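You operate a simulated robot arm through the tools that you are given. There is no shell and no other tool.

The job below is to be done with a simulated robot arm. You get a single attempt, and the scene is never put back.

## Task
Flatten the lumpy grey sack at the setting card's height and speed.
Fine: free the height lock to turn the wheel, and lock it again before the start.

Only the result counts: the job must be done as asked and must still hold three seconds after the hand-in. Knocking over, shifting, dropping, spilling or breaking anything else fails it.

## Robot
A 6-joint arm with a two-finger gripper, fixed in place. Base frame: the origin is at the foot of the arm, x ahead of it, y to its left, z up. Units: m, rad, N and s.
It reaches about 1.298 m from its shoulder. Its first joint turns from -2.601 to 2.601 rad. Payload 1.57 kg.
The tool frame sits at the grasp point between the pads (the TCP): z along the fingers, y along the line on which they close. The tips reach 0.021 m beyond it. Largest opening 0.07 m; the body of the gripper starts 0.05 m behind the TCP.
Orientation is that of the tool frame in the base frame, as a unit quaternion [x, y, z, w]. With the fingers straight down and closing along the base's y, the tool's x points along the base's -x, its y along +y and its z along -z.

## Interface
- The arm moves only by the tool apply_moves. Its argument "steps" is a list of rows, each an object (a shift or turn left out is 0, a gripper value left out holds the last) with "travel": the shift along the base's x, y, z in m, a list of three; "dr": the turn, a rotation vector about the base's x, y, z in rad, a list of three; "hand": the gripper command, from -1 (shut) to 1 (fully open), values between in proportion. In form: [{"travel": [x, y, z], "dr": [wx, wy, wz], "hand": hand}, ...]. A call has 1 to 20 rows; each row shifts and turns the commanded pose from where the row before left it. Rows are played at 5 a second. More than 0.05 m and 0.15 rad between two rows, or a gripper value outside its range, and nothing of the call is played. Where a pose cannot be reached the arm comes as near as it can. A force on the tool above 50 N (or 10 N above the force at the start of the call, whichever is more), or a blocked arm, ends the call early, and 0.2 s more pass. The fingers move at their own pace and stop on an object; they squeeze with about 30 N. The grip force told is the motor's: it shows also when the fingers shut on nothing. Time passes only in rows, and 0.2 s behind the last, so rows that do not move let the fingers close. The reply holds the time, the measured pose of the TCP, the force on the tool along the base axes, the opening and the grip force, in the units named above and with some noise, with the torque about the TCP (base axes, N m) and any sound that the robot's microphone picked up, and new pictures: "pictures" is both (left out), scene, wrist or none.
- Cameras (640 x 400 px; columns grow to the right, rows downward): "scene" is fixed at [0.3953, -0.6532, 1.7259]; the picture's right is [0.97, -0.26, 0.00], its down [-0.12, -0.44, -0.89] and it looks along [0.23, 0.86, -0.45] (base axes); focal length 351 px, centre (320, 200). "wrist" rides on the gripper at [0.079, 0.004, -0.081] in the tool frame; the picture's right is [-0.05, 1.00, 0.00], its down [-0.67, -0.04, -0.74] and it looks along [-0.74, -0.04, 0.67] (tool axes); focal length 256 px, centre (320, 200). There is no depth. A picture from a camera that has moved, and an enlarged one, comes with that camera's place and axes in the base frame and with its lens. The place of the scene camera against the robot may be out by one fixed shift of up to 0.012 m in any direction.
- move_column(by): slides the trunk up (or, below 0, down) by that many m; the arm rides with it, the base frame stays. It gives what a move gives, with no picture.
- close_up(camera, box): a new picture of the part [left, top, right, bottom] of that camera's present view, enlarged. It takes no simulated time.
- sign_off(): hands the job in; it is judged then, once.

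Places have to be worked out from the pictures, the camera data and where the tool is seen. Open the gripper and draw the arm clear of the work before you hand the job in, unless the task says otherwise.

The tools are called after ">>>" as name(argument=value, ...) on one line, values as JSON. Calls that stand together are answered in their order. apply_moves: Moves the arm, as the interface text tells. Its arguments: {"type":"object","properties":{"steps":{"type":"array"},"pictures":{"type":"string","enum":["both","scene","wrist","none"]}},"required":["steps"]} The other tools are called the same way: move_column (by) slides the trunk up or down; close_up (camera, box) takes an enlarged picture of a part of a camera's view; sign_off () hands the job in.

At the start:

```text
time: 0.0
tool_pos: [0.334, 0.4857, 1.2332]
ee_rot: [0.0, 1.0, 0.0, 0.0]
force: [-0.3, -0.2, 0.5]
ft_torque: [0.02, 0.02, -0.01]
gripper_width: 0.0699
gripper_force: 0.0
trunk travel left (down, up): [-0.914, 0.056]
```

scene: 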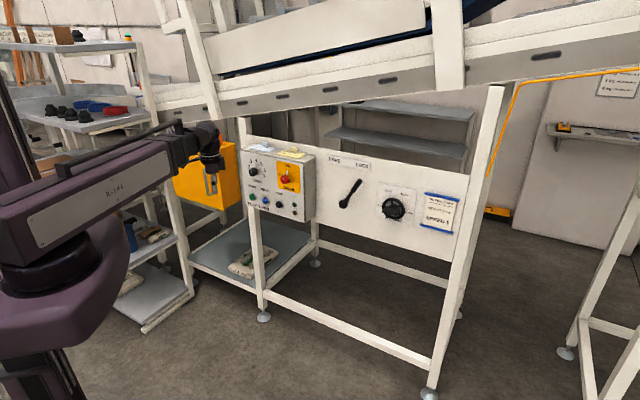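
wrist: 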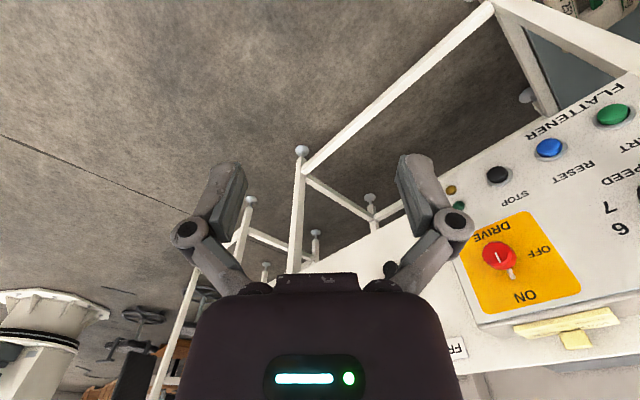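

I'll look closely at the panel, the setting card and the rest of the machine before moving anything.

>>> close_up(camera="scene", box=[230, 130, 330, 225])

>>> close_up(camera="scene", box=[320, 145, 480, 245])

>>> close_up(camera="scene", box=[410, 185, 470, 235])

>>> close_up(camera="scene", box=[0, 0, 320, 200])

>>> close_up(camera="scene", box=[320, 0, 640, 200])

>>> close_up(camera="wrist", box=[420, 60, 640, 400])

>>> close_up(camera="scene", box=[80, 190, 320, 330])

```text
4.21 times, centred on (280, 178) of scene
camera zoom: at [0.3953, -0.6532, 1.7259], right [0.97, -0.26, 0.0], down [-0.12, -0.44, -0.89], along [0.23, 0.86, -0.45], focal length 1477 px, centre (488, 295)
```

zoom: 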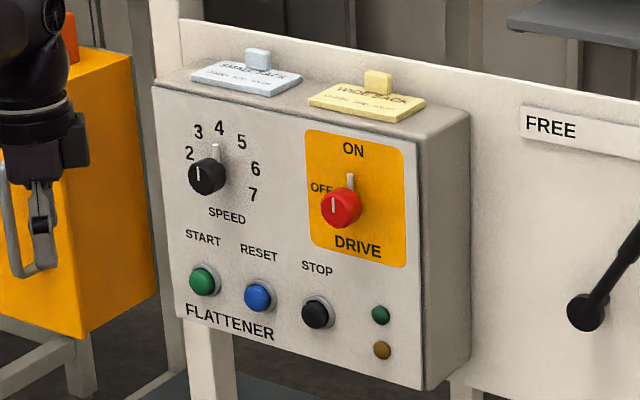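

```text
4.00 times, centred on (400, 195) of scene
camera zoom: at [0.3953, -0.6532, 1.7259], right [0.97, -0.26, 0.0], down [-0.12, -0.44, -0.89], along [0.23, 0.86, -0.45], focal length 1404 px, centre (0, 220)
```

zoom: 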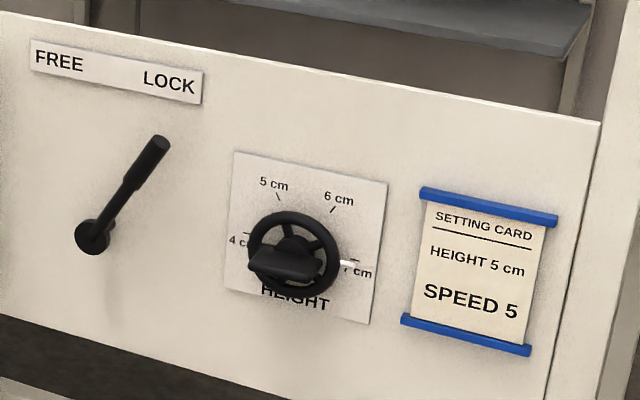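

```text
8.00 times, centred on (440, 210) of scene
camera zoom: at [0.3953, -0.6532, 1.7259], right [0.97, -0.26, 0.0], down [-0.12, -0.44, -0.89], along [0.23, 0.86, -0.45], focal length 2807 px, centre (-640, 120)
```

zoom: 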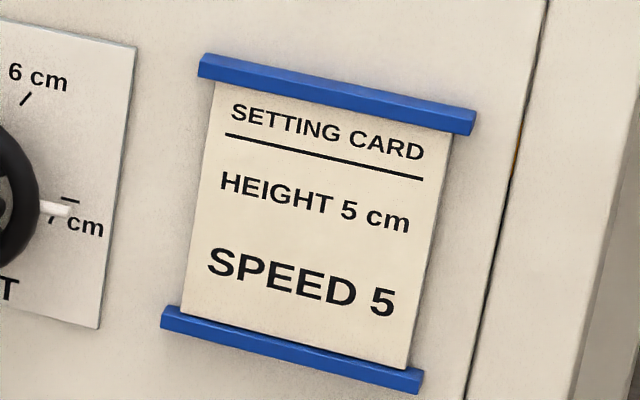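

```text
2.00 times, centred on (160, 100) of scene
camera zoom: at [0.3953, -0.6532, 1.7259], right [0.97, -0.26, 0.0], down [-0.12, -0.44, -0.89], along [0.23, 0.86, -0.45], focal length 702 px, centre (640, 400)
```

zoom: 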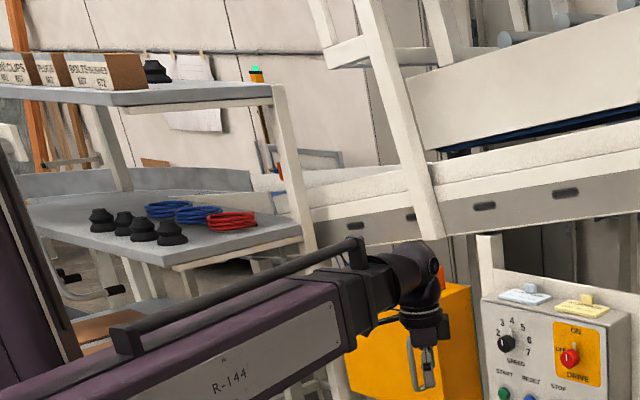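

```text
2.00 times, centred on (480, 100) of scene
camera zoom: at [0.3953, -0.6532, 1.7259], right [0.97, -0.26, 0.0], down [-0.12, -0.44, -0.89], along [0.23, 0.86, -0.45], focal length 702 px, centre (0, 400)
```

zoom: 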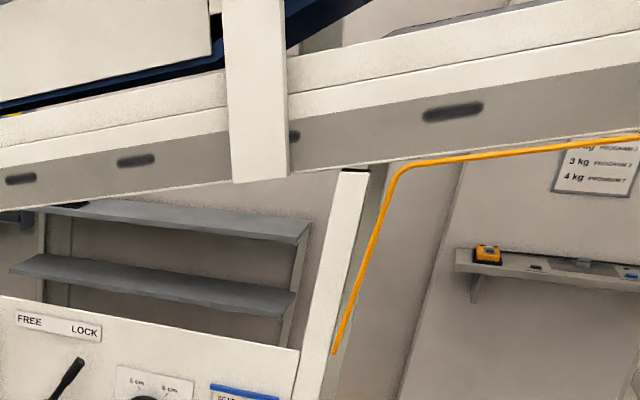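

```text
1.18 times, centred on (530, 230) of wrist
camera zoom: at [0.2529, 0.4905, 1.3133], right [0.05, 1.0, 0.0], down [0.67, -0.04, 0.74], along [0.74, -0.04, -0.67], focal length 301 px, centre (73, 165)
```

zoom: 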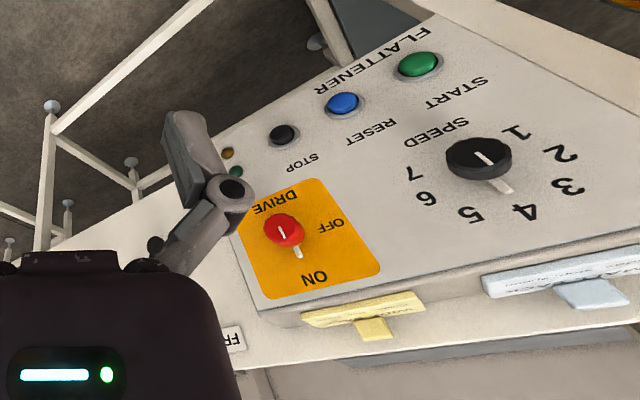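

```text
2.67 times, centred on (200, 260) of scene
camera zoom: at [0.3953, -0.6532, 1.7259], right [0.97, -0.26, 0.0], down [-0.12, -0.44, -0.89], along [0.23, 0.86, -0.45], focal length 936 px, centre (640, 40)
```

zoom: 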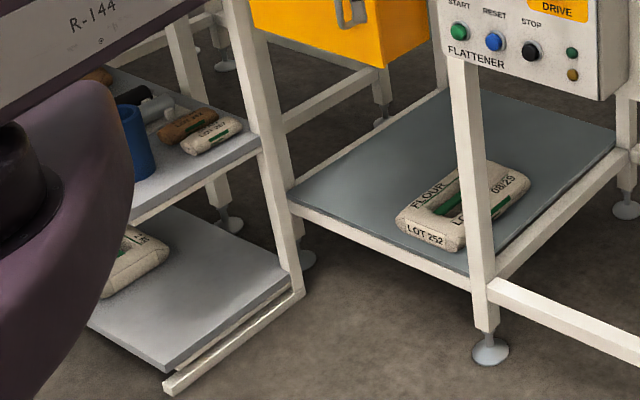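

The setting card reads height 5 cm, speed 5. I'll enlarge the tags on the box, the notices on the wall and the shelves to find the grey sack and any conditions.

>>> close_up(camera="scene", box=[255, 135, 305, 165])

>>> close_up(camera="scene", box=[560, 50, 640, 100])

>>> close_up(camera="scene", box=[140, 0, 340, 125])

>>> close_up(camera="scene", box=[0, 20, 150, 140])

>>> close_up(camera="scene", box=[530, 100, 640, 170])

>>> close_up(camera="wrist", box=[500, 290, 640, 380])

>>> close_up(camera="scene", box=[360, 180, 430, 230])

```text
12.80 times, centred on (280, 150) of scene
camera zoom: at [0.3953, -0.6532, 1.7259], right [0.97, -0.26, 0.0], down [-0.12, -0.44, -0.89], along [0.23, 0.86, -0.45], focal length 4491 px, centre (832, 840)
```

zoom: 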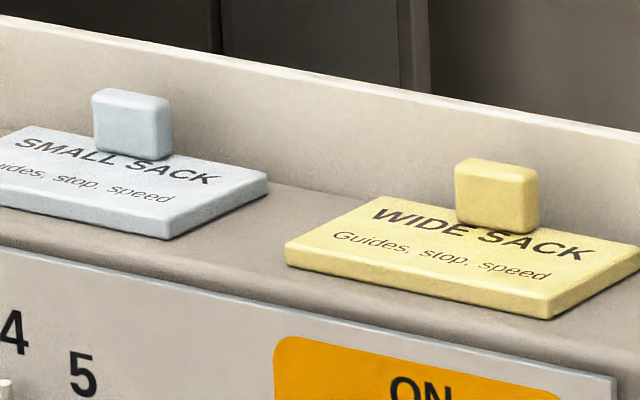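

```text
8.00 times, centred on (600, 75) of scene
camera zoom: at [0.3953, -0.6532, 1.7259], right [0.97, -0.26, 0.0], down [-0.12, -0.44, -0.89], along [0.23, 0.86, -0.45], focal length 2807 px, centre (-1920, 1200)
```

zoom: 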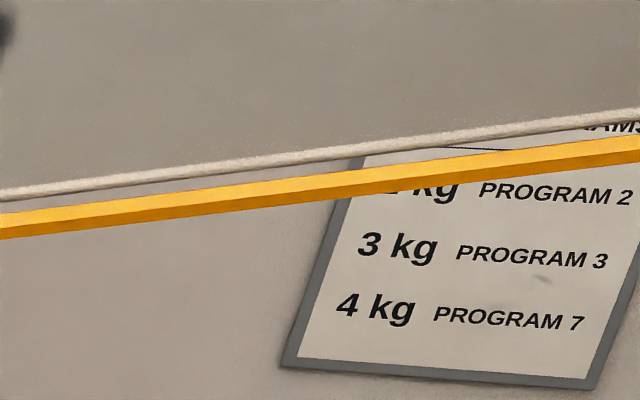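

```text
3.20 times, centred on (240, 62) of scene
camera zoom: at [0.3953, -0.6532, 1.7259], right [0.97, -0.26, 0.0], down [-0.12, -0.44, -0.89], along [0.23, 0.86, -0.45], focal length 1123 px, centre (576, 640)
```

zoom: 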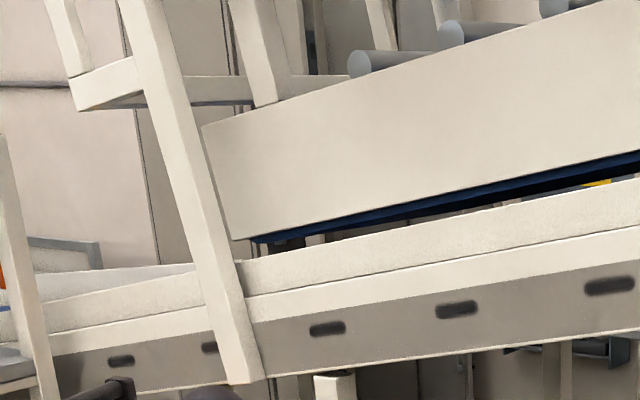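

```text
3.33 times, centred on (75, 80) of scene
camera zoom: at [0.3953, -0.6532, 1.7259], right [0.97, -0.26, 0.0], down [-0.12, -0.44, -0.89], along [0.23, 0.86, -0.45], focal length 1170 px, centre (1137, 600)
```

zoom: 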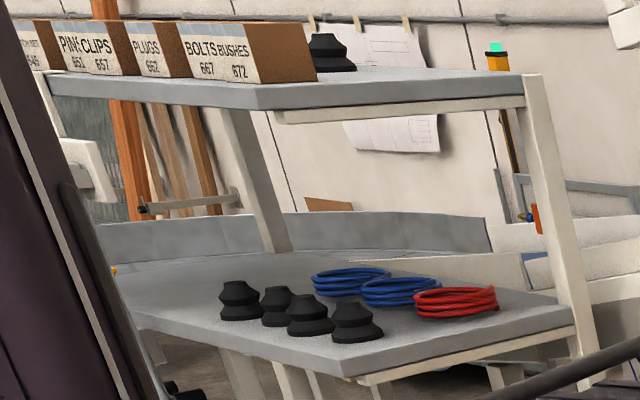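

```text
5.71 times, centred on (585, 135) of scene
camera zoom: at [0.3953, -0.6532, 1.7259], right [0.97, -0.26, 0.0], down [-0.12, -0.44, -0.89], along [0.23, 0.86, -0.45], focal length 2005 px, centre (-1194, 571)
```

zoom: 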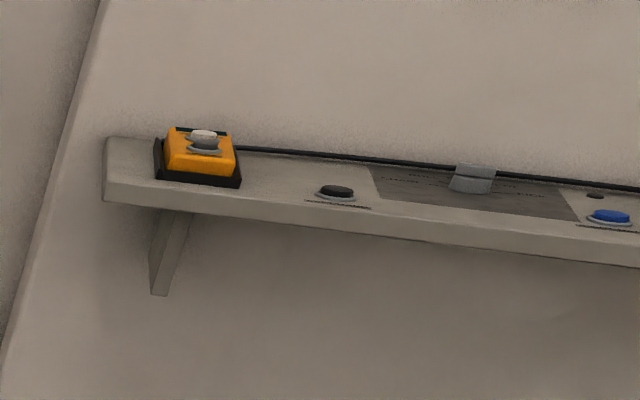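

```text
4.44 times, centred on (570, 335) of wrist
camera zoom: at [0.2529, 0.4905, 1.3133], right [0.05, 1.0, 0.0], down [0.67, -0.04, 0.74], along [0.74, -0.04, -0.67], focal length 1138 px, centre (-791, -400)
```

zoom: 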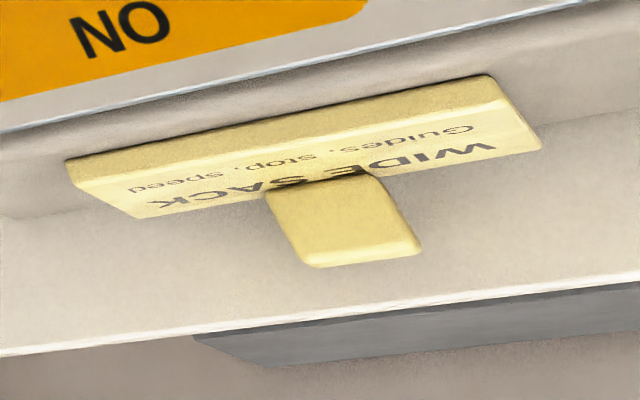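

```text
8.00 times, centred on (395, 205) of scene
camera zoom: at [0.3953, -0.6532, 1.7259], right [0.97, -0.26, 0.0], down [-0.12, -0.44, -0.89], along [0.23, 0.86, -0.45], focal length 2807 px, centre (-280, 160)
```

zoom: 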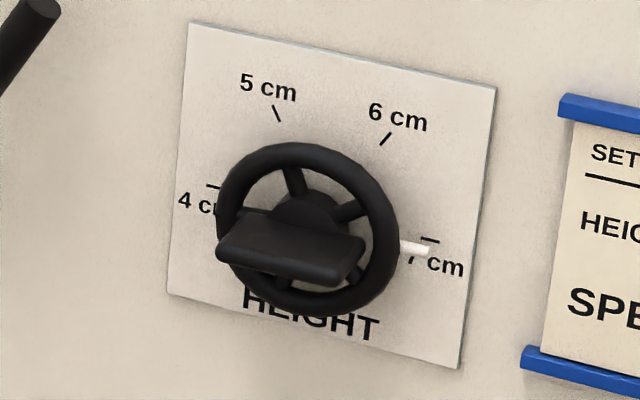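

The card calls for height 5 cm and speed 5, and from the two views the panel face runs along about [0.7,-0.7,0] with its normal toward [-0.7,-0.7]. I'll turn the hand 45° toward the panel to look at it squarely.

>>> apply_moves(steps=[{"dr": [0, 0, 0.131]}, {"dr": [0, 0, 0.131]}, {"dr": [0, 0, 0.131]}, {"dr": [0, 0, 0.131]}, {"dr": [0, 0, 0.131]}, {"dr": [0, 0, 0.131]}])

```text
time: 1.4
tool_pos: [0.3335, 0.4862, 1.2327]
ee_rot: [-0.384, 0.923, 0.0, 0.0]
force: [0.5, 0.4, -0.1]
ft_torque: [0.02, 0.03, 0.0]
gripper_width: 0.0702
gripper_force: 0.1
trunk travel left (down, up): [-0.914, 0.056]
camera wrist: at [0.2738, 0.433, 1.3133], right [-0.67, 0.74, 0.0], down [0.49, 0.45, 0.74], along [0.55, 0.5, -0.67], focal length 256 px, centre (320, 200)
```

scene: 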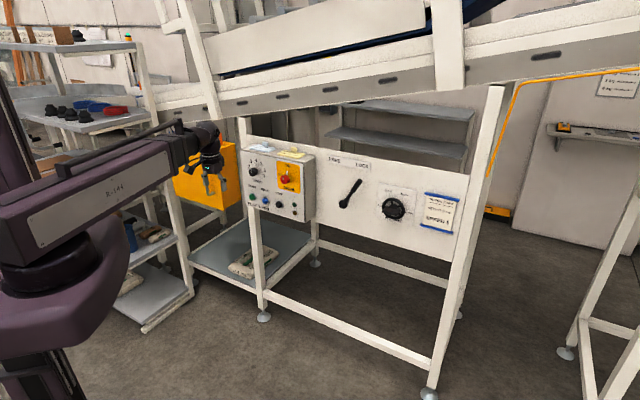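
wrist: 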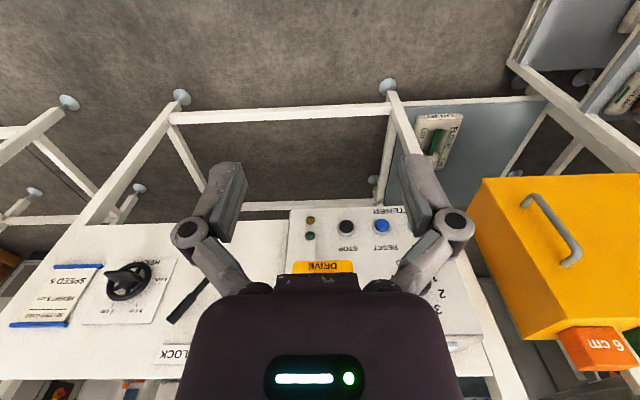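

The yellow cabinet beside the panel also carries a "6 cm" orange tag, which is worth inspecting. Now I'll tilt the hand 45° so the wrist camera looks level at the panel and the conveyor.

>>> apply_moves(steps=[{"dr": [0.0926, -0.0926, 0]}, {"dr": [0.0926, -0.0926, 0]}, {"dr": [0.0926, -0.0926, 0]}, {"dr": [0.0926, -0.0926, 0]}, {"dr": [0.0926, -0.0926, 0]}, {"dr": [0.0926, -0.0926, 0]}])

```text
time: 2.8
tool_pos: [0.3563, 0.5327, 1.2864]
ee_rot: [-0.355, 0.853, 0.146, 0.354]
force: [-1.4, -0.1, -0.7]
ft_torque: [-0.02, 0.01, 0.0]
gripper_width: 0.0701
gripper_force: 0.0
out of reach, approached as far as the arm can: row 2, 3, 4, 5, 6
trunk travel left (down, up): [-0.914, 0.056]
camera wrist: at [0.2716, 0.4545, 1.2879], right [-0.68, 0.73, 0.04], down [-0.02, -0.06, 1.0], along [0.73, 0.68, 0.06], focal length 256 px, centre (320, 200)
```

scene: 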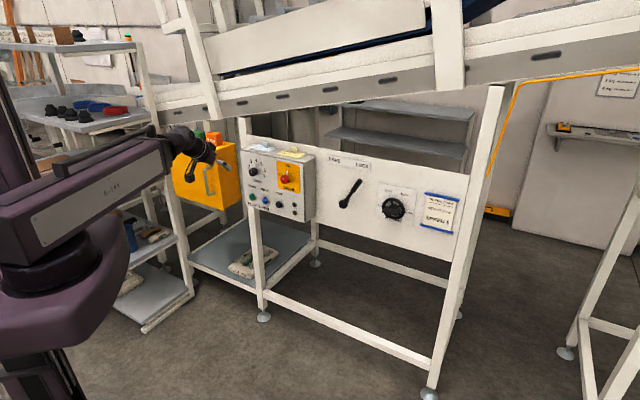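
wrist: 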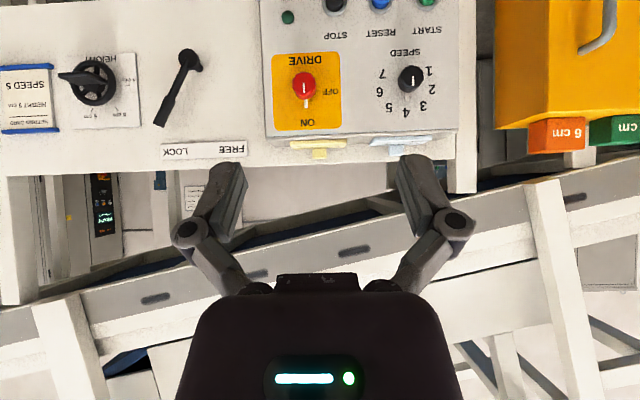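

The pose is upside-down but gives a square view: gauge blocks sit on top of the yellow cabinet, and the inclined conveyor runs parallel behind the panel. I'll enlarge the details.

>>> close_up(camera="wrist", box=[250, 0, 470, 165])

>>> close_up(camera="wrist", box=[0, 30, 250, 180])

>>> close_up(camera="wrist", box=[480, 90, 640, 190])

>>> close_up(camera="wrist", box=[0, 160, 250, 330])

>>> close_up(camera="wrist", box=[240, 150, 640, 400])

>>> close_up(camera="scene", box=[160, 115, 260, 180])

```text
2.42 times, centred on (360, 82) of wrist
camera zoom: at [0.2716, 0.4545, 1.2879], right [-0.68, 0.73, 0.04], down [-0.02, -0.06, 1.0], along [0.73, 0.68, 0.06], focal length 621 px, centre (223, 485)
```

zoom: 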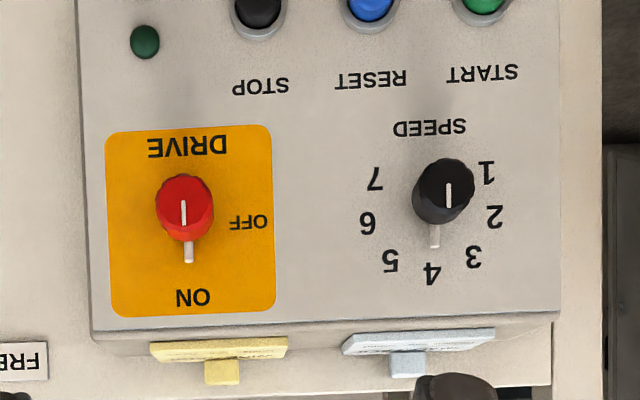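

```text
2.56 times, centred on (125, 105) of wrist
camera zoom: at [0.2716, 0.4545, 1.2879], right [-0.68, 0.73, 0.04], down [-0.02, -0.06, 1.0], along [0.73, 0.68, 0.06], focal length 655 px, centre (819, 443)
```

zoom: 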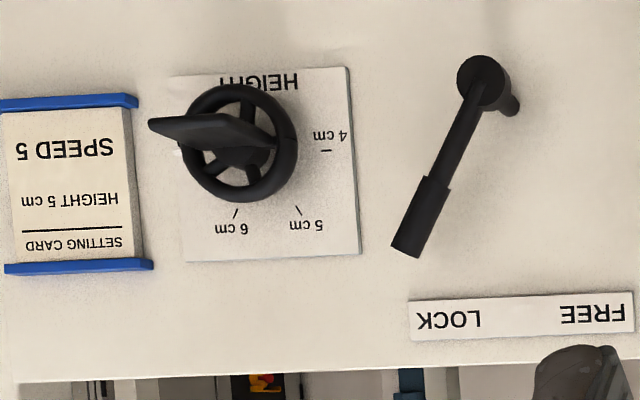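

```text
4.00 times, centred on (560, 140) of wrist
camera zoom: at [0.2716, 0.4545, 1.2879], right [-0.68, 0.73, 0.04], down [-0.02, -0.06, 1.0], along [0.73, 0.68, 0.06], focal length 1024 px, centre (-640, 440)
```

zoom: 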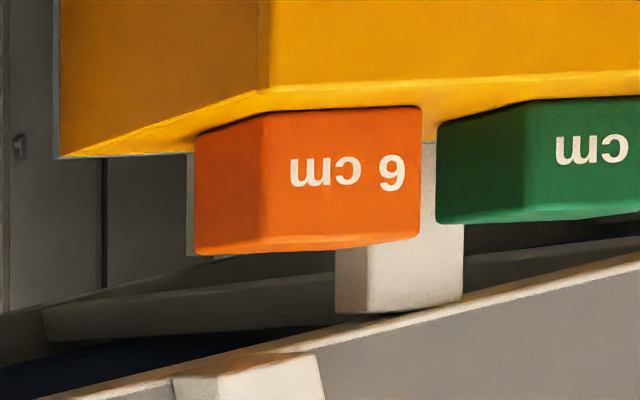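

```text
2.35 times, centred on (125, 245) of wrist
camera zoom: at [0.2716, 0.4545, 1.2879], right [-0.68, 0.73, 0.04], down [-0.02, -0.06, 1.0], along [0.73, 0.68, 0.06], focal length 602 px, centre (779, 94)
```

zoom: 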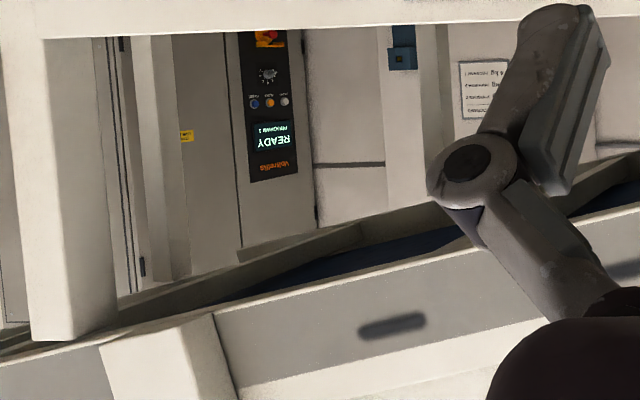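

```text
1.60 times, centred on (440, 275) of wrist
camera zoom: at [0.2716, 0.4545, 1.2879], right [-0.68, 0.73, 0.04], down [-0.02, -0.06, 1.0], along [0.73, 0.68, 0.06], focal length 410 px, centre (128, 80)
```

zoom: 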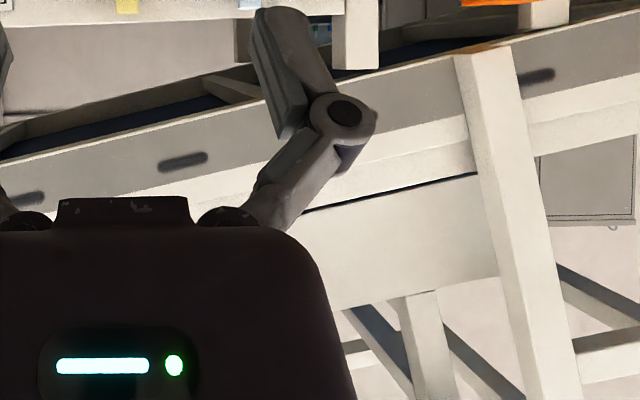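

```text
6.15 times, centred on (210, 148) of scene
camera zoom: at [0.3953, -0.6532, 1.7259], right [0.97, -0.26, 0.0], down [-0.12, -0.44, -0.89], along [0.23, 0.86, -0.45], focal length 2159 px, centre (997, 523)
```

zoom: 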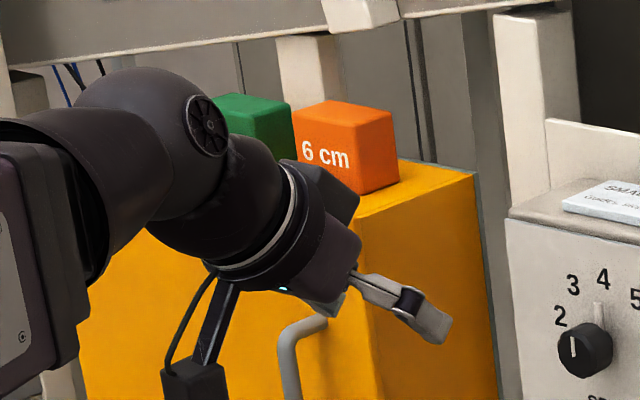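

The drive pointer already stands at ON, the speed pointer at 4 (5 is 40° clockwise), the height pointer at 7 cm (5 cm is 120° anticlockwise), and the lever at LOCK. By triangulation the panel faces heading 45°; the lever hub is near [0.84,0.63,1.015] and the wheel near [1.0,0.48,1.046]. I'll move in front of the lever and level the hand.

>>> apply_moves(steps=[{"travel": [0.035, 0.0, -0.012]}, {"travel": [0.035, 0.0, -0.012]}, {"travel": [0.035, 0.0, -0.012]}, {"travel": [0.035, 0.0, -0.012]}, {"travel": [0.035, 0.0, -0.012]}, {"travel": [0.035, 0.0, -0.012]}, {"travel": [0.03, 0.0, -0.012], "dr": [0.0926, -0.0926, 0]}, {"travel": [0.03, 0.0, -0.012], "dr": [0.0926, -0.0926, 0]}, {"travel": [0.03, 0.0, -0.012], "dr": [0.0926, -0.0926, 0]}, {"travel": [0.03, 0.0, -0.012], "dr": [0.0926, -0.0926, 0]}, {"travel": [0.02, 0.0, -0.012], "dr": [0.0926, -0.0926, 0]}])

```text
time: 5.2
tool_pos: [0.7047, 0.531, 1.3945]
ee_rot: [-0.288, 0.694, 0.252, 0.61]
force: [-0.1, 0.9, -0.3]
ft_torque: [-0.02, 0.0, 0.02]
gripper_width: 0.0701
gripper_force: 0.2
out of reach, approached as far as the arm can: row 1, 2, 3, 4, 5, 6, 7, 8, 9, 10, 11
trunk travel left (down, up): [-0.914, 0.056]
camera wrist: at [0.6368, 0.4689, 1.3262], right [-0.7, 0.71, 0.05], down [-0.44, -0.49, 0.76], along [0.56, 0.51, 0.65], focal length 256 px, centre (320, 200)
```

scene: 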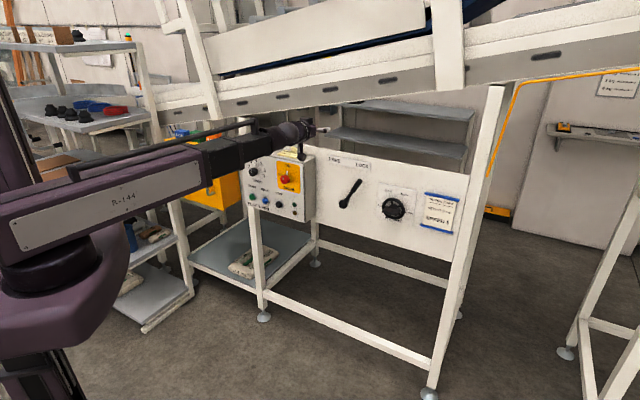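
wrist: 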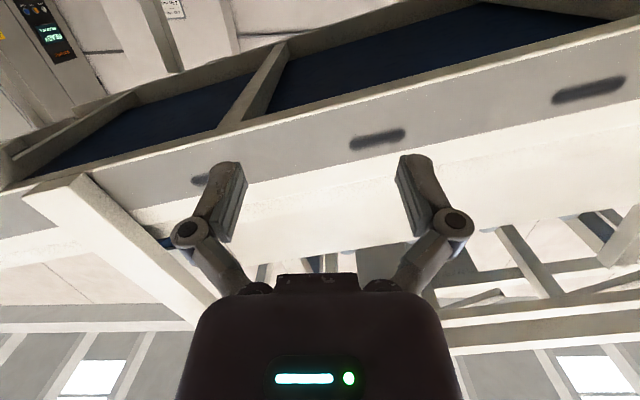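

With a level hand the arm cannot come lower from this trunk height (TCP stuck at z≈1.39). The space beneath is clear, so I'll lower the trunk in two stages.

>>> move_column(by=-0.15)

```text
time: 7.0
tool_pos: [0.7039, 0.5305, 1.245]
ee_rot: [-0.288, 0.694, 0.252, 0.61]
force: [0.9, -0.5, -0.2]
ft_torque: [0.0, -0.01, -0.01]
gripper_width: 0.07
gripper_force: 0.1
trunk travel left (down, up): [-0.764, 0.206]
```

>>> move_column(by=-0.17)

>>> apply_moves(steps=[{}])

```text
time: 8.9
tool_pos: [0.7041, 0.5304, 1.074]
ee_rot: [-0.288, 0.694, 0.252, 0.61]
force: [0.1, -0.8, 0.0]
ft_torque: [-0.01, 0.02, -0.01]
gripper_width: 0.0701
gripper_force: 0.1
trunk travel left (down, up): [-0.594, 0.376]
```

```text
time: 9.3
tool_pos: [0.7038, 0.5319, 1.0731]
ee_rot: [-0.288, 0.694, 0.253, 0.61]
force: [-1.1, 0.2, -0.3]
ft_torque: [-0.04, -0.01, -0.01]
gripper_width: 0.07
gripper_force: 0.0
trunk travel left (down, up): [-0.594, 0.376]
camera wrist: at [0.6361, 0.4692, 1.006], right [-0.7, 0.71, 0.05], down [-0.44, -0.49, 0.76], along [0.56, 0.51, 0.65], focal length 256 px, centre (320, 200)
```

scene: 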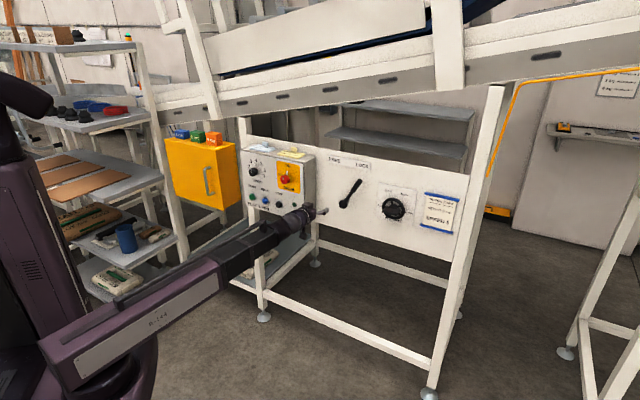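
wrist: 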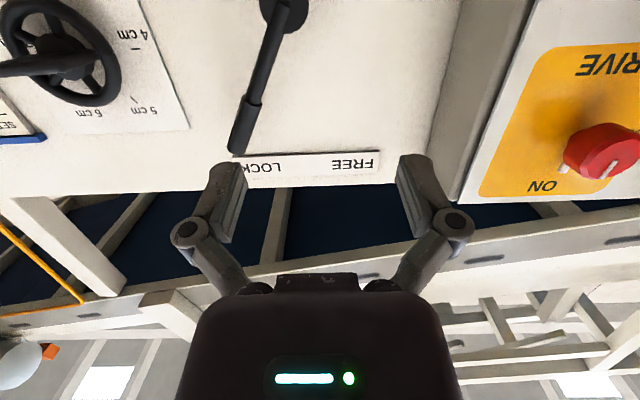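

The trunk is down and the lever, dials and labels are all in front of the hand. I judge the lever grip centre at about S=0.207 along the panel, z≈1.12, 3 cm proud of the panel. I'll level the hand fully and line up in front of it.

>>> apply_moves(steps=[{"travel": [0.0151, -0.0151, 0.009], "dr": [0.0456, -0.0456, 0]}, {"travel": [0.0151, -0.0151, 0.009], "dr": [0.0456, -0.0456, 0]}, {"travel": [0.0151, -0.0151, 0.009]}, {"travel": [0.0151, -0.0151, 0.01]}, {}])

```text
time: 10.5
tool_pos: [0.7649, 0.47, 1.0988]
ee_rot: [-0.27, 0.653, 0.27, 0.654]
force: [-0.7, -0.3, 0.4]
ft_torque: [-0.03, -0.03, 0.02]
gripper_width: 0.07
gripper_force: 0.1
out of reach, approached as far as the arm can: row 2, 3, 4
trunk travel left (down, up): [-0.594, 0.376]
camera wrist: at [0.7042, 0.4158, 1.0189], right [-0.71, 0.71, 0.05], down [-0.5, -0.55, 0.67], along [0.5, 0.44, 0.74], focal length 256 px, centre (320, 200)
```

scene: 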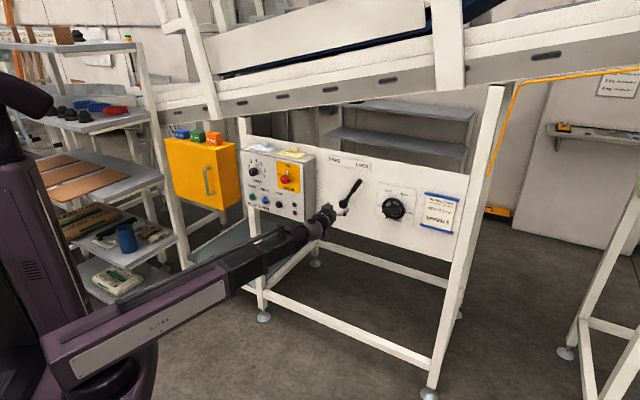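
wrist: 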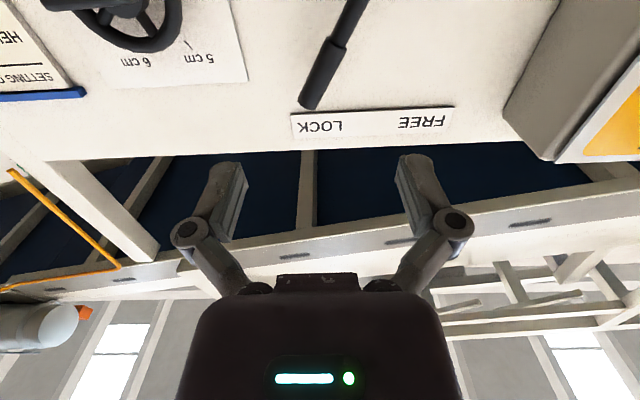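

The hand is level now, the TCP at S≈0.208, z≈1.10, and the lever grip passes between the open fingers' lines. I'll move in toward it and stop short to check alignment.

>>> apply_moves(steps=[{"travel": [0.0225, 0.0225, 0.0]}, {"travel": [0.0225, 0.0225, 0.0]}, {"travel": [0.0225, 0.0225, 0.005]}, {"travel": [0.0225, 0.0225, 0.005]}, {}])

```text
time: 11.7
tool_pos: [0.8557, 0.56, 1.0977]
ee_rot: [-0.272, 0.653, 0.271, 0.653]
force: [0.0, -0.1, -0.3]
ft_torque: [-0.02, -0.02, 0.01]
gripper_width: 0.0703
gripper_force: 0.1
out of reach, approached as far as the arm can: row 3, 4
trunk travel left (down, up): [-0.594, 0.376]
camera wrist: at [0.7943, 0.5057, 1.0189], right [-0.71, 0.71, 0.05], down [-0.5, -0.55, 0.67], along [0.5, 0.44, 0.74], focal length 256 px, centre (320, 200)
```

scene: 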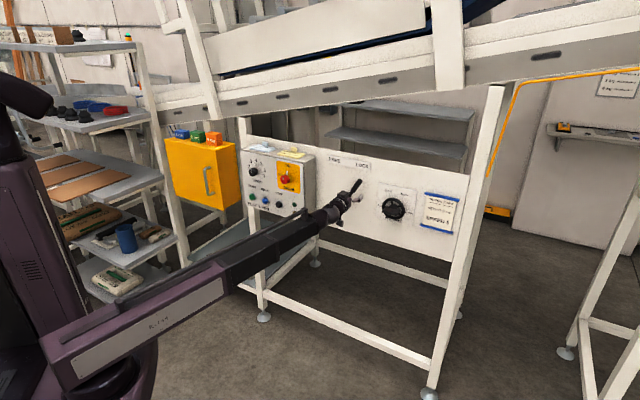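
wrist: 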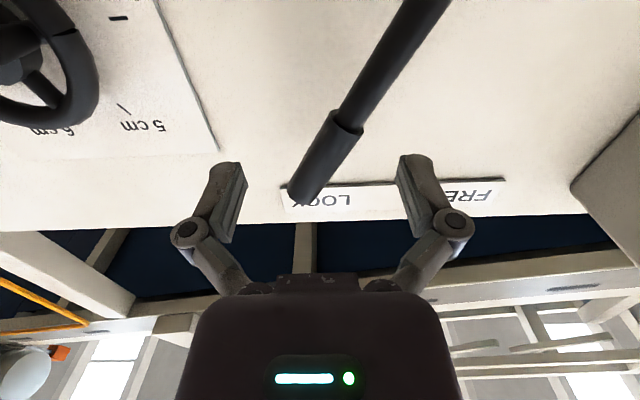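

Lever sits between the fingers (about 1 cm toward FREE from centre). I'll advance 4.5 cm so the fingers straddle it, staying about 1.5 cm short of the panel.

>>> apply_moves(steps=[{"travel": [0.008, 0.02, 0.0]}, {"travel": [0.016, 0.018, 0.0]}, {}])

```text
time: 12.5
tool_pos: [0.8795, 0.5985, 1.0995]
ee_rot: [-0.269, 0.654, 0.269, 0.654]
force: [-1.5, -0.3, -0.2]
ft_torque: [0.0, 0.0, -0.01]
gripper_width: 0.0699
gripper_force: 0.0
trunk travel left (down, up): [-0.594, 0.376]
camera wrist: at [0.8178, 0.5444, 1.019], right [-0.71, 0.71, 0.05], down [-0.5, -0.55, 0.67], along [0.5, 0.44, 0.74], focal length 256 px, centre (320, 200)
```

scene: 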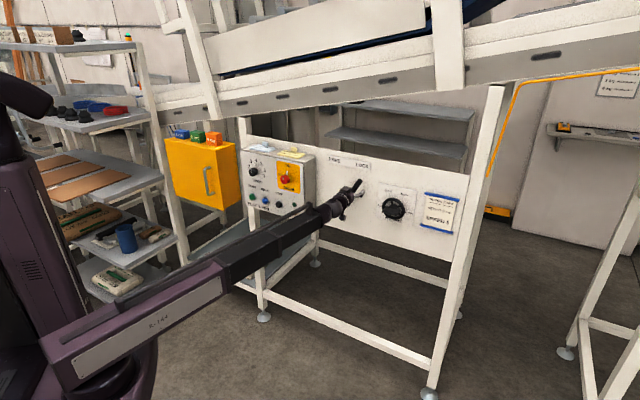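
wrist: 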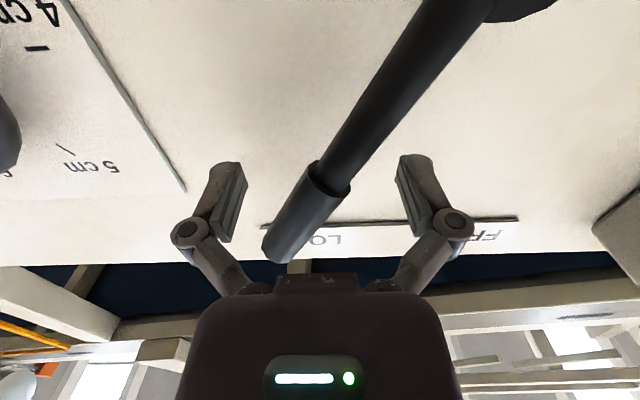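

The fingers straddle the lever with free space on both sides. I'll sweep left along the panel so the right finger carries the lever to FREE.

>>> apply_moves(steps=[{"travel": [-0.0141, 0.0141, 0.0]}, {"travel": [-0.0141, 0.0141, 0.0]}, {"travel": [-0.0141, 0.0141, 0.0]}, {"travel": [-0.0141, 0.0141, 0.0]}, {"travel": [-0.0141, 0.0141, 0.0]}, {}])

```text
time: 13.9
tool_pos: [0.8082, 0.6696, 1.099]
ee_rot: [-0.271, 0.653, 0.271, 0.653]
force: [0.0, 0.3, -0.2]
ft_torque: [0.01, 0.01, -0.02]
gripper_width: 0.07
gripper_force: 0.1
trunk travel left (down, up): [-0.594, 0.376]
camera wrist: at [0.7471, 0.615, 1.019], right [-0.71, 0.71, 0.05], down [-0.5, -0.55, 0.67], along [0.5, 0.44, 0.74], focal length 256 px, centre (320, 200)
```

scene: 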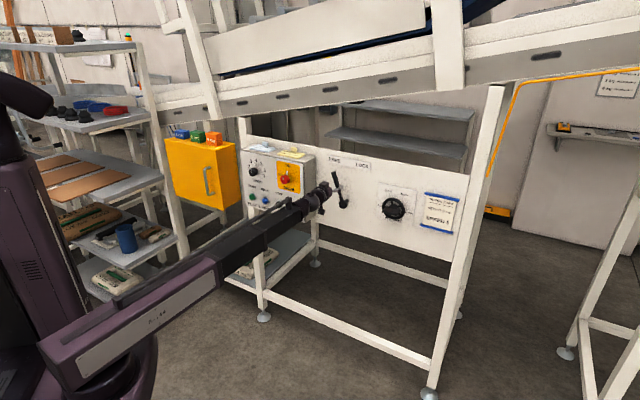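
wrist: 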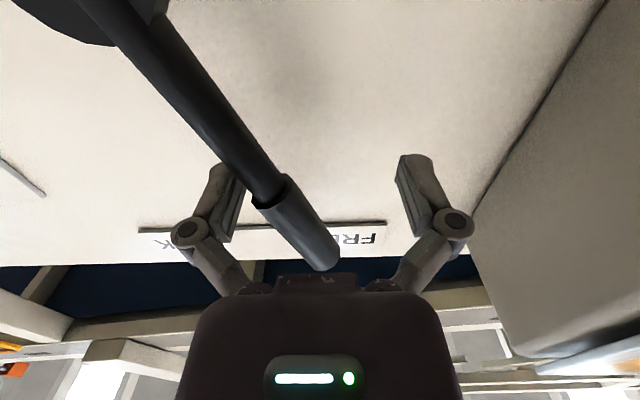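

The lever has swung past upright and no resisting force shows. I'll continue in small steps to its stop.

>>> apply_moves(steps=[{"travel": [-0.0071, 0.0071, 0.0]}, {"travel": [-0.0071, 0.0071, 0.0]}, {"travel": [-0.005, 0.005, 0.0]}, {}])

>>> close_up(camera="scene", box=[310, 140, 390, 225])

```text
time: 14.9
tool_pos: [0.7972, 0.6812, 1.0983]
ee_rot: [-0.265, 0.656, 0.262, 0.656]
force: [14.7, -9.0, 7.1]
ft_torque: [-0.37, -0.11, 0.04]
gripper_width: 0.0703
gripper_force: 0.0
trunk travel left (down, up): [-0.594, 0.376]
stopped in row 4: the force on the tool passed its limit at 52 N (the readings are from after the stop); the commanded pose is now the measured one
camera wrist: at [0.7348, 0.6267, 1.0189], right [-0.69, 0.72, 0.05], down [-0.52, -0.54, 0.67], along [0.51, 0.44, 0.74], focal length 256 px, centre (320, 200)
```

scene: 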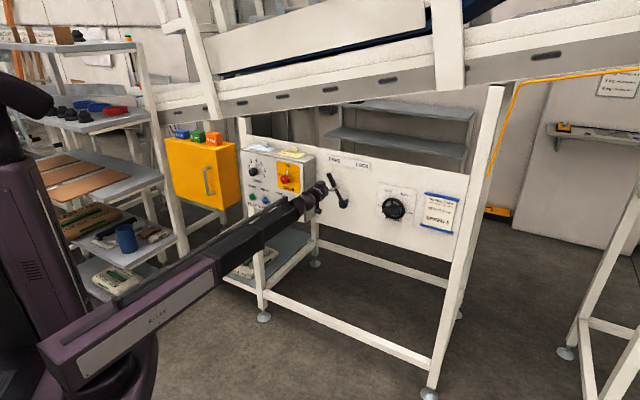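
wrist: 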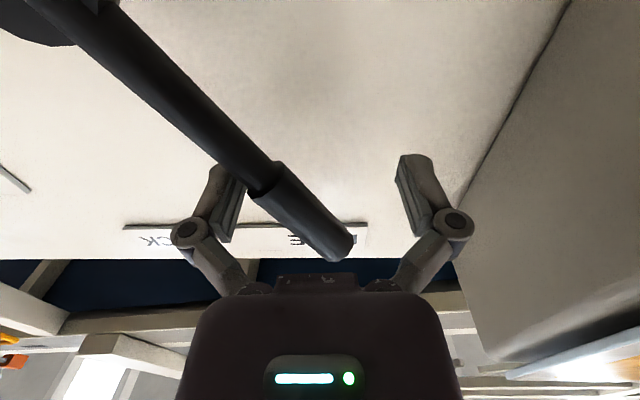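

```text
4.71 times, centred on (350, 182) of scene
camera zoom: at [0.3953, -0.6532, 1.7259], right [0.97, -0.26, 0.0], down [-0.12, -0.44, -0.89], along [0.23, 0.86, -0.45], focal length 1651 px, centre (179, 282)
```

zoom: 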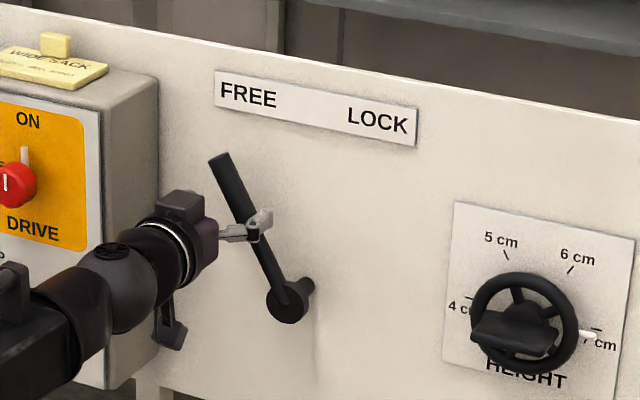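

The lever is against its FREE stop (the force was the stop). I'll back the finger off, retreat straight out, and square the heading again.

>>> apply_moves(steps=[{"travel": [0.0127, -0.0127, 0.0], "dr": [0, 0, 0.0225]}, {"travel": [-0.0283, -0.0283, 0.0]}, {"travel": [-0.0283, -0.0283, 0.0]}, {"travel": [-0.0283, -0.0283, 0.0]}, {"travel": [-0.0283, -0.0283, 0.0]}, {}])

```text
time: 16.3
tool_pos: [0.6934, 0.5599, 1.099]
ee_rot: [-0.275, 0.652, 0.274, 0.652]
force: [0.1, 0.1, 0.6]
ft_torque: [0.02, 0.0, -0.02]
gripper_width: 0.0699
gripper_force: 0.0
trunk travel left (down, up): [-0.594, 0.376]
camera wrist: at [0.6327, 0.5041, 1.0189], right [-0.71, 0.7, 0.05], down [-0.5, -0.55, 0.67], along [0.49, 0.45, 0.74], focal length 256 px, centre (320, 200)
```

scene: 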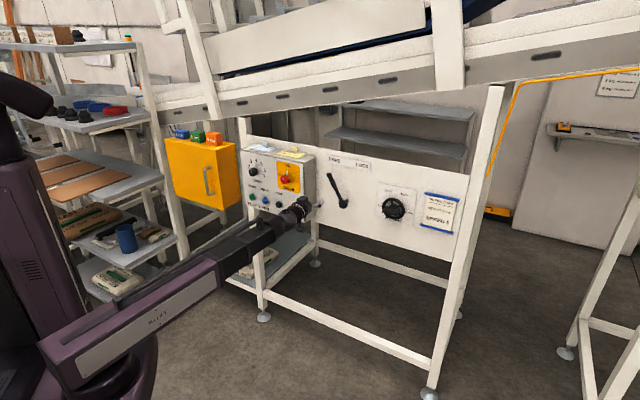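
wrist: 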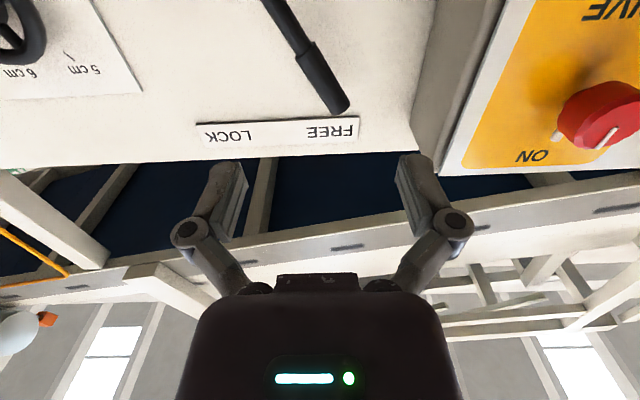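

Lever confirmed at FREE. Next I'll move across to the wheel and roll the hand 90° clockwise so the fingers can take its horizontal bar from above and below.

>>> apply_moves(steps=[{"travel": [0.0163, -0.0163, -0.0044], "dr": [0.0926, 0.0926, 0]}, {"travel": [0.0163, -0.0163, -0.0044], "dr": [0.0926, 0.0926, 0]}, {"travel": [0.0163, -0.0163, -0.0044], "dr": [0.0926, 0.0926, 0]}, {"travel": [0.0163, -0.0163, -0.0044], "dr": [0.0926, 0.0926, 0]}, {"travel": [0.0163, -0.0163, -0.0044], "dr": [0.0926, 0.0926, 0]}, {"travel": [0.0163, -0.0163, -0.0044], "dr": [0.0926, 0.0926, 0]}, {"travel": [0.0163, -0.0163, -0.0044], "dr": [0.0926, 0.0926, 0]}, {"travel": [0.0163, -0.0163, -0.0044], "dr": [0.0926, 0.0926, 0]}, {"travel": [0.0163, -0.0163, -0.0044], "dr": [0.0926, 0.0926, 0]}, {"travel": [0.0163, -0.0163, -0.0044], "dr": [0.0926, 0.0926, 0]}, {"travel": [0.0163, -0.0163, -0.0044], "dr": [0.0926, 0.0926, 0]}, {"travel": [0.0163, -0.0163, -0.0044], "dr": [0.0926, 0.0926, 0]}, {}])

```text
time: 19.1
tool_pos: [0.8886, 0.3619, 1.1]
ee_rot: [0.268, 0.651, 0.656, 0.271]
force: [0.2, -0.3, -0.1]
ft_torque: [0.01, 0.0, 0.02]
gripper_width: 0.0702
gripper_force: 0.1
out of reach, approached as far as the arm can: row 1, 2, 3, 4, 5, 6, 7, 8, 9, 10, 11, 12
trunk travel left (down, up): [-0.594, 0.376]
camera wrist: at [0.7739, 0.3605, 1.1032], right [0.03, -0.04, 1.0], down [-0.05, -1.0, -0.04], along [1.0, -0.05, -0.04], focal length 256 px, centre (320, 200)
```

scene: 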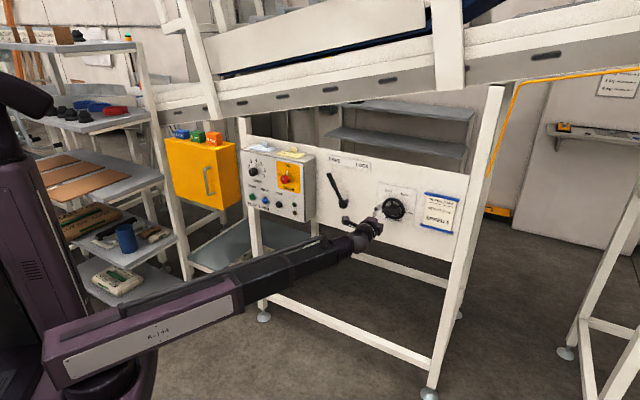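
wrist: 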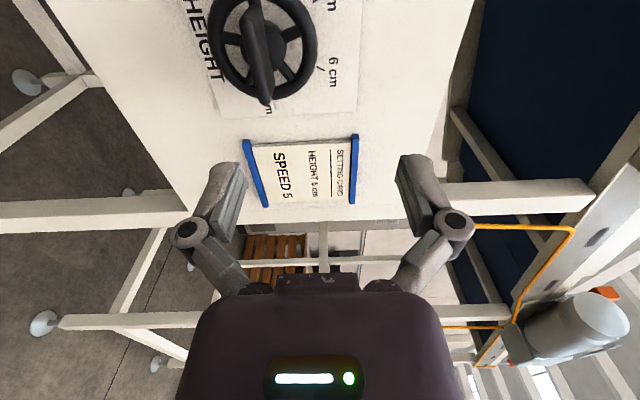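

The readings show this arm's height comes only from the trunk (level hand is pinned at z≈1.10), so I'll use the trunk for height. From this view the wheel centre is S≈0.369, z≈1.049 and its bar is nearly horizontal.

>>> move_column(by=-0.051)

>>> apply_moves(steps=[{}])

>>> close_up(camera="scene", box=[340, 170, 460, 245])

```text
time: 20.0
tool_pos: [0.8889, 0.3619, 1.0475]
ee_rot: [0.269, 0.651, 0.656, 0.272]
force: [0.2, 0.0, -0.1]
ft_torque: [-0.01, -0.01, 0.01]
gripper_width: 0.0699
gripper_force: 0.1
trunk travel left (down, up): [-0.543, 0.427]
```

```text
time: 20.4
tool_pos: [0.8894, 0.3622, 1.0486]
ee_rot: [0.268, 0.652, 0.655, 0.272]
force: [-0.5, -0.3, 0.1]
ft_torque: [-0.03, 0.0, 0.0]
gripper_width: 0.0701
gripper_force: 0.1
trunk travel left (down, up): [-0.543, 0.427]
camera wrist: at [0.7739, 0.3607, 1.0521], right [0.03, -0.04, 1.0], down [-0.05, -1.0, -0.04], along [1.0, -0.05, -0.03], focal length 256 px, centre (320, 200)
```

scene: 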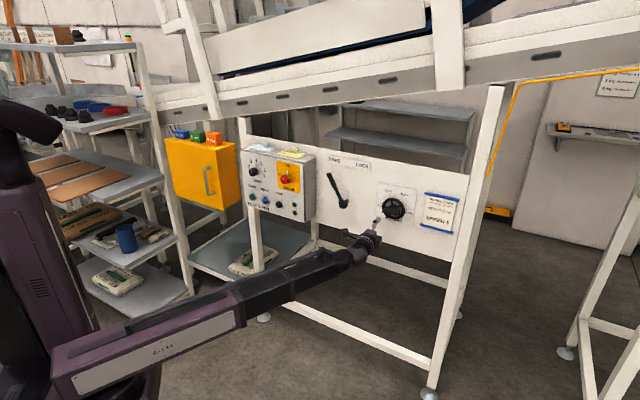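
wrist: 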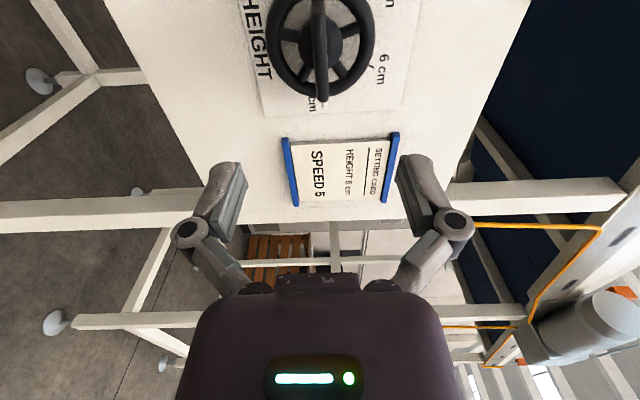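

```text
5.33 times, centred on (400, 208) of scene
camera zoom: at [0.3953, -0.6532, 1.7259], right [0.97, -0.26, 0.0], down [-0.12, -0.44, -0.89], along [0.23, 0.86, -0.45], focal length 1871 px, centre (-107, 160)
```

zoom: 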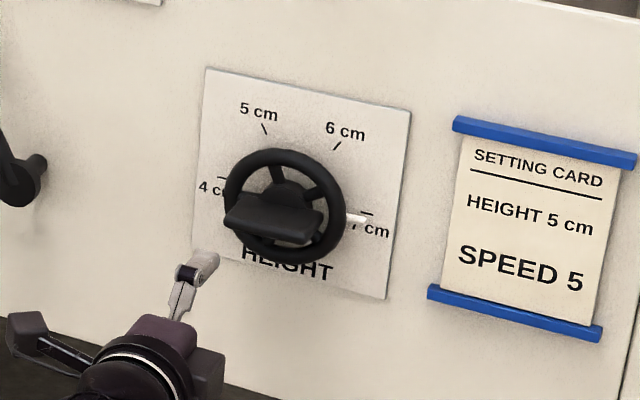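

Now the TCP height (1.049) matches the wheel axis (≈1.050), and the fingers lie above and below the bar. I'll move straight in to just short of the bar and check.

>>> apply_moves(steps=[{"travel": [0.0224, 0.0247, 0.0]}, {"travel": [0.0224, 0.0247, 0.0]}, {"travel": [0.0224, 0.0247, 0.0]}, {}])

>>> close_up(camera="scene", box=[340, 170, 460, 245])

```text
time: 21.4
tool_pos: [0.9536, 0.438, 1.0492]
ee_rot: [0.269, 0.652, 0.655, 0.273]
force: [-0.5, -0.1, 0.5]
ft_torque: [0.04, 0.03, 0.0]
gripper_width: 0.0699
gripper_force: 0.0
trunk travel left (down, up): [-0.543, 0.427]
camera wrist: at [0.8399, 0.4349, 1.052], right [0.03, -0.04, 1.0], down [-0.05, -1.0, -0.04], along [1.0, -0.05, -0.03], focal length 256 px, centre (320, 200)
```

scene: 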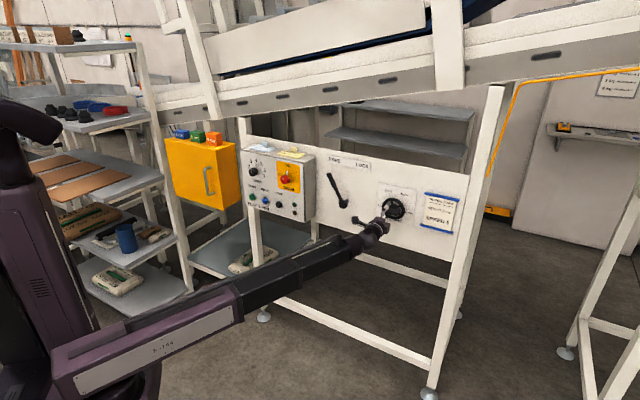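
wrist: 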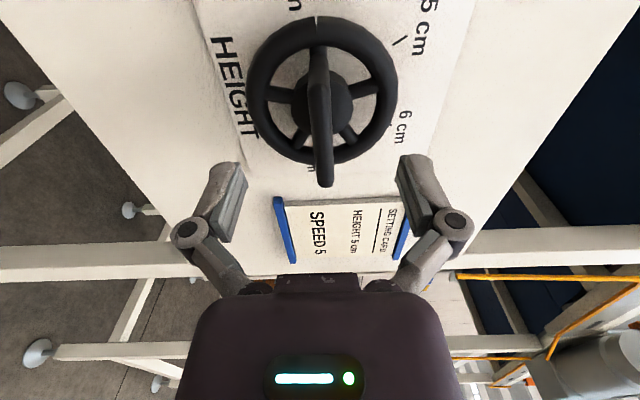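

```text
5.33 times, centred on (400, 208) of scene
camera zoom: at [0.3953, -0.6532, 1.7259], right [0.97, -0.26, 0.0], down [-0.12, -0.44, -0.89], along [0.23, 0.86, -0.45], focal length 1871 px, centre (-107, 160)
```

zoom: 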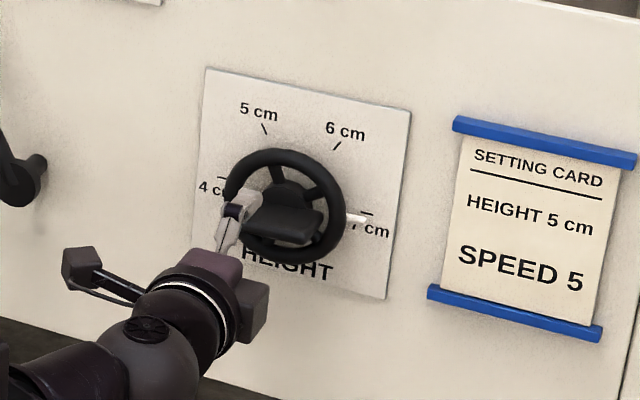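

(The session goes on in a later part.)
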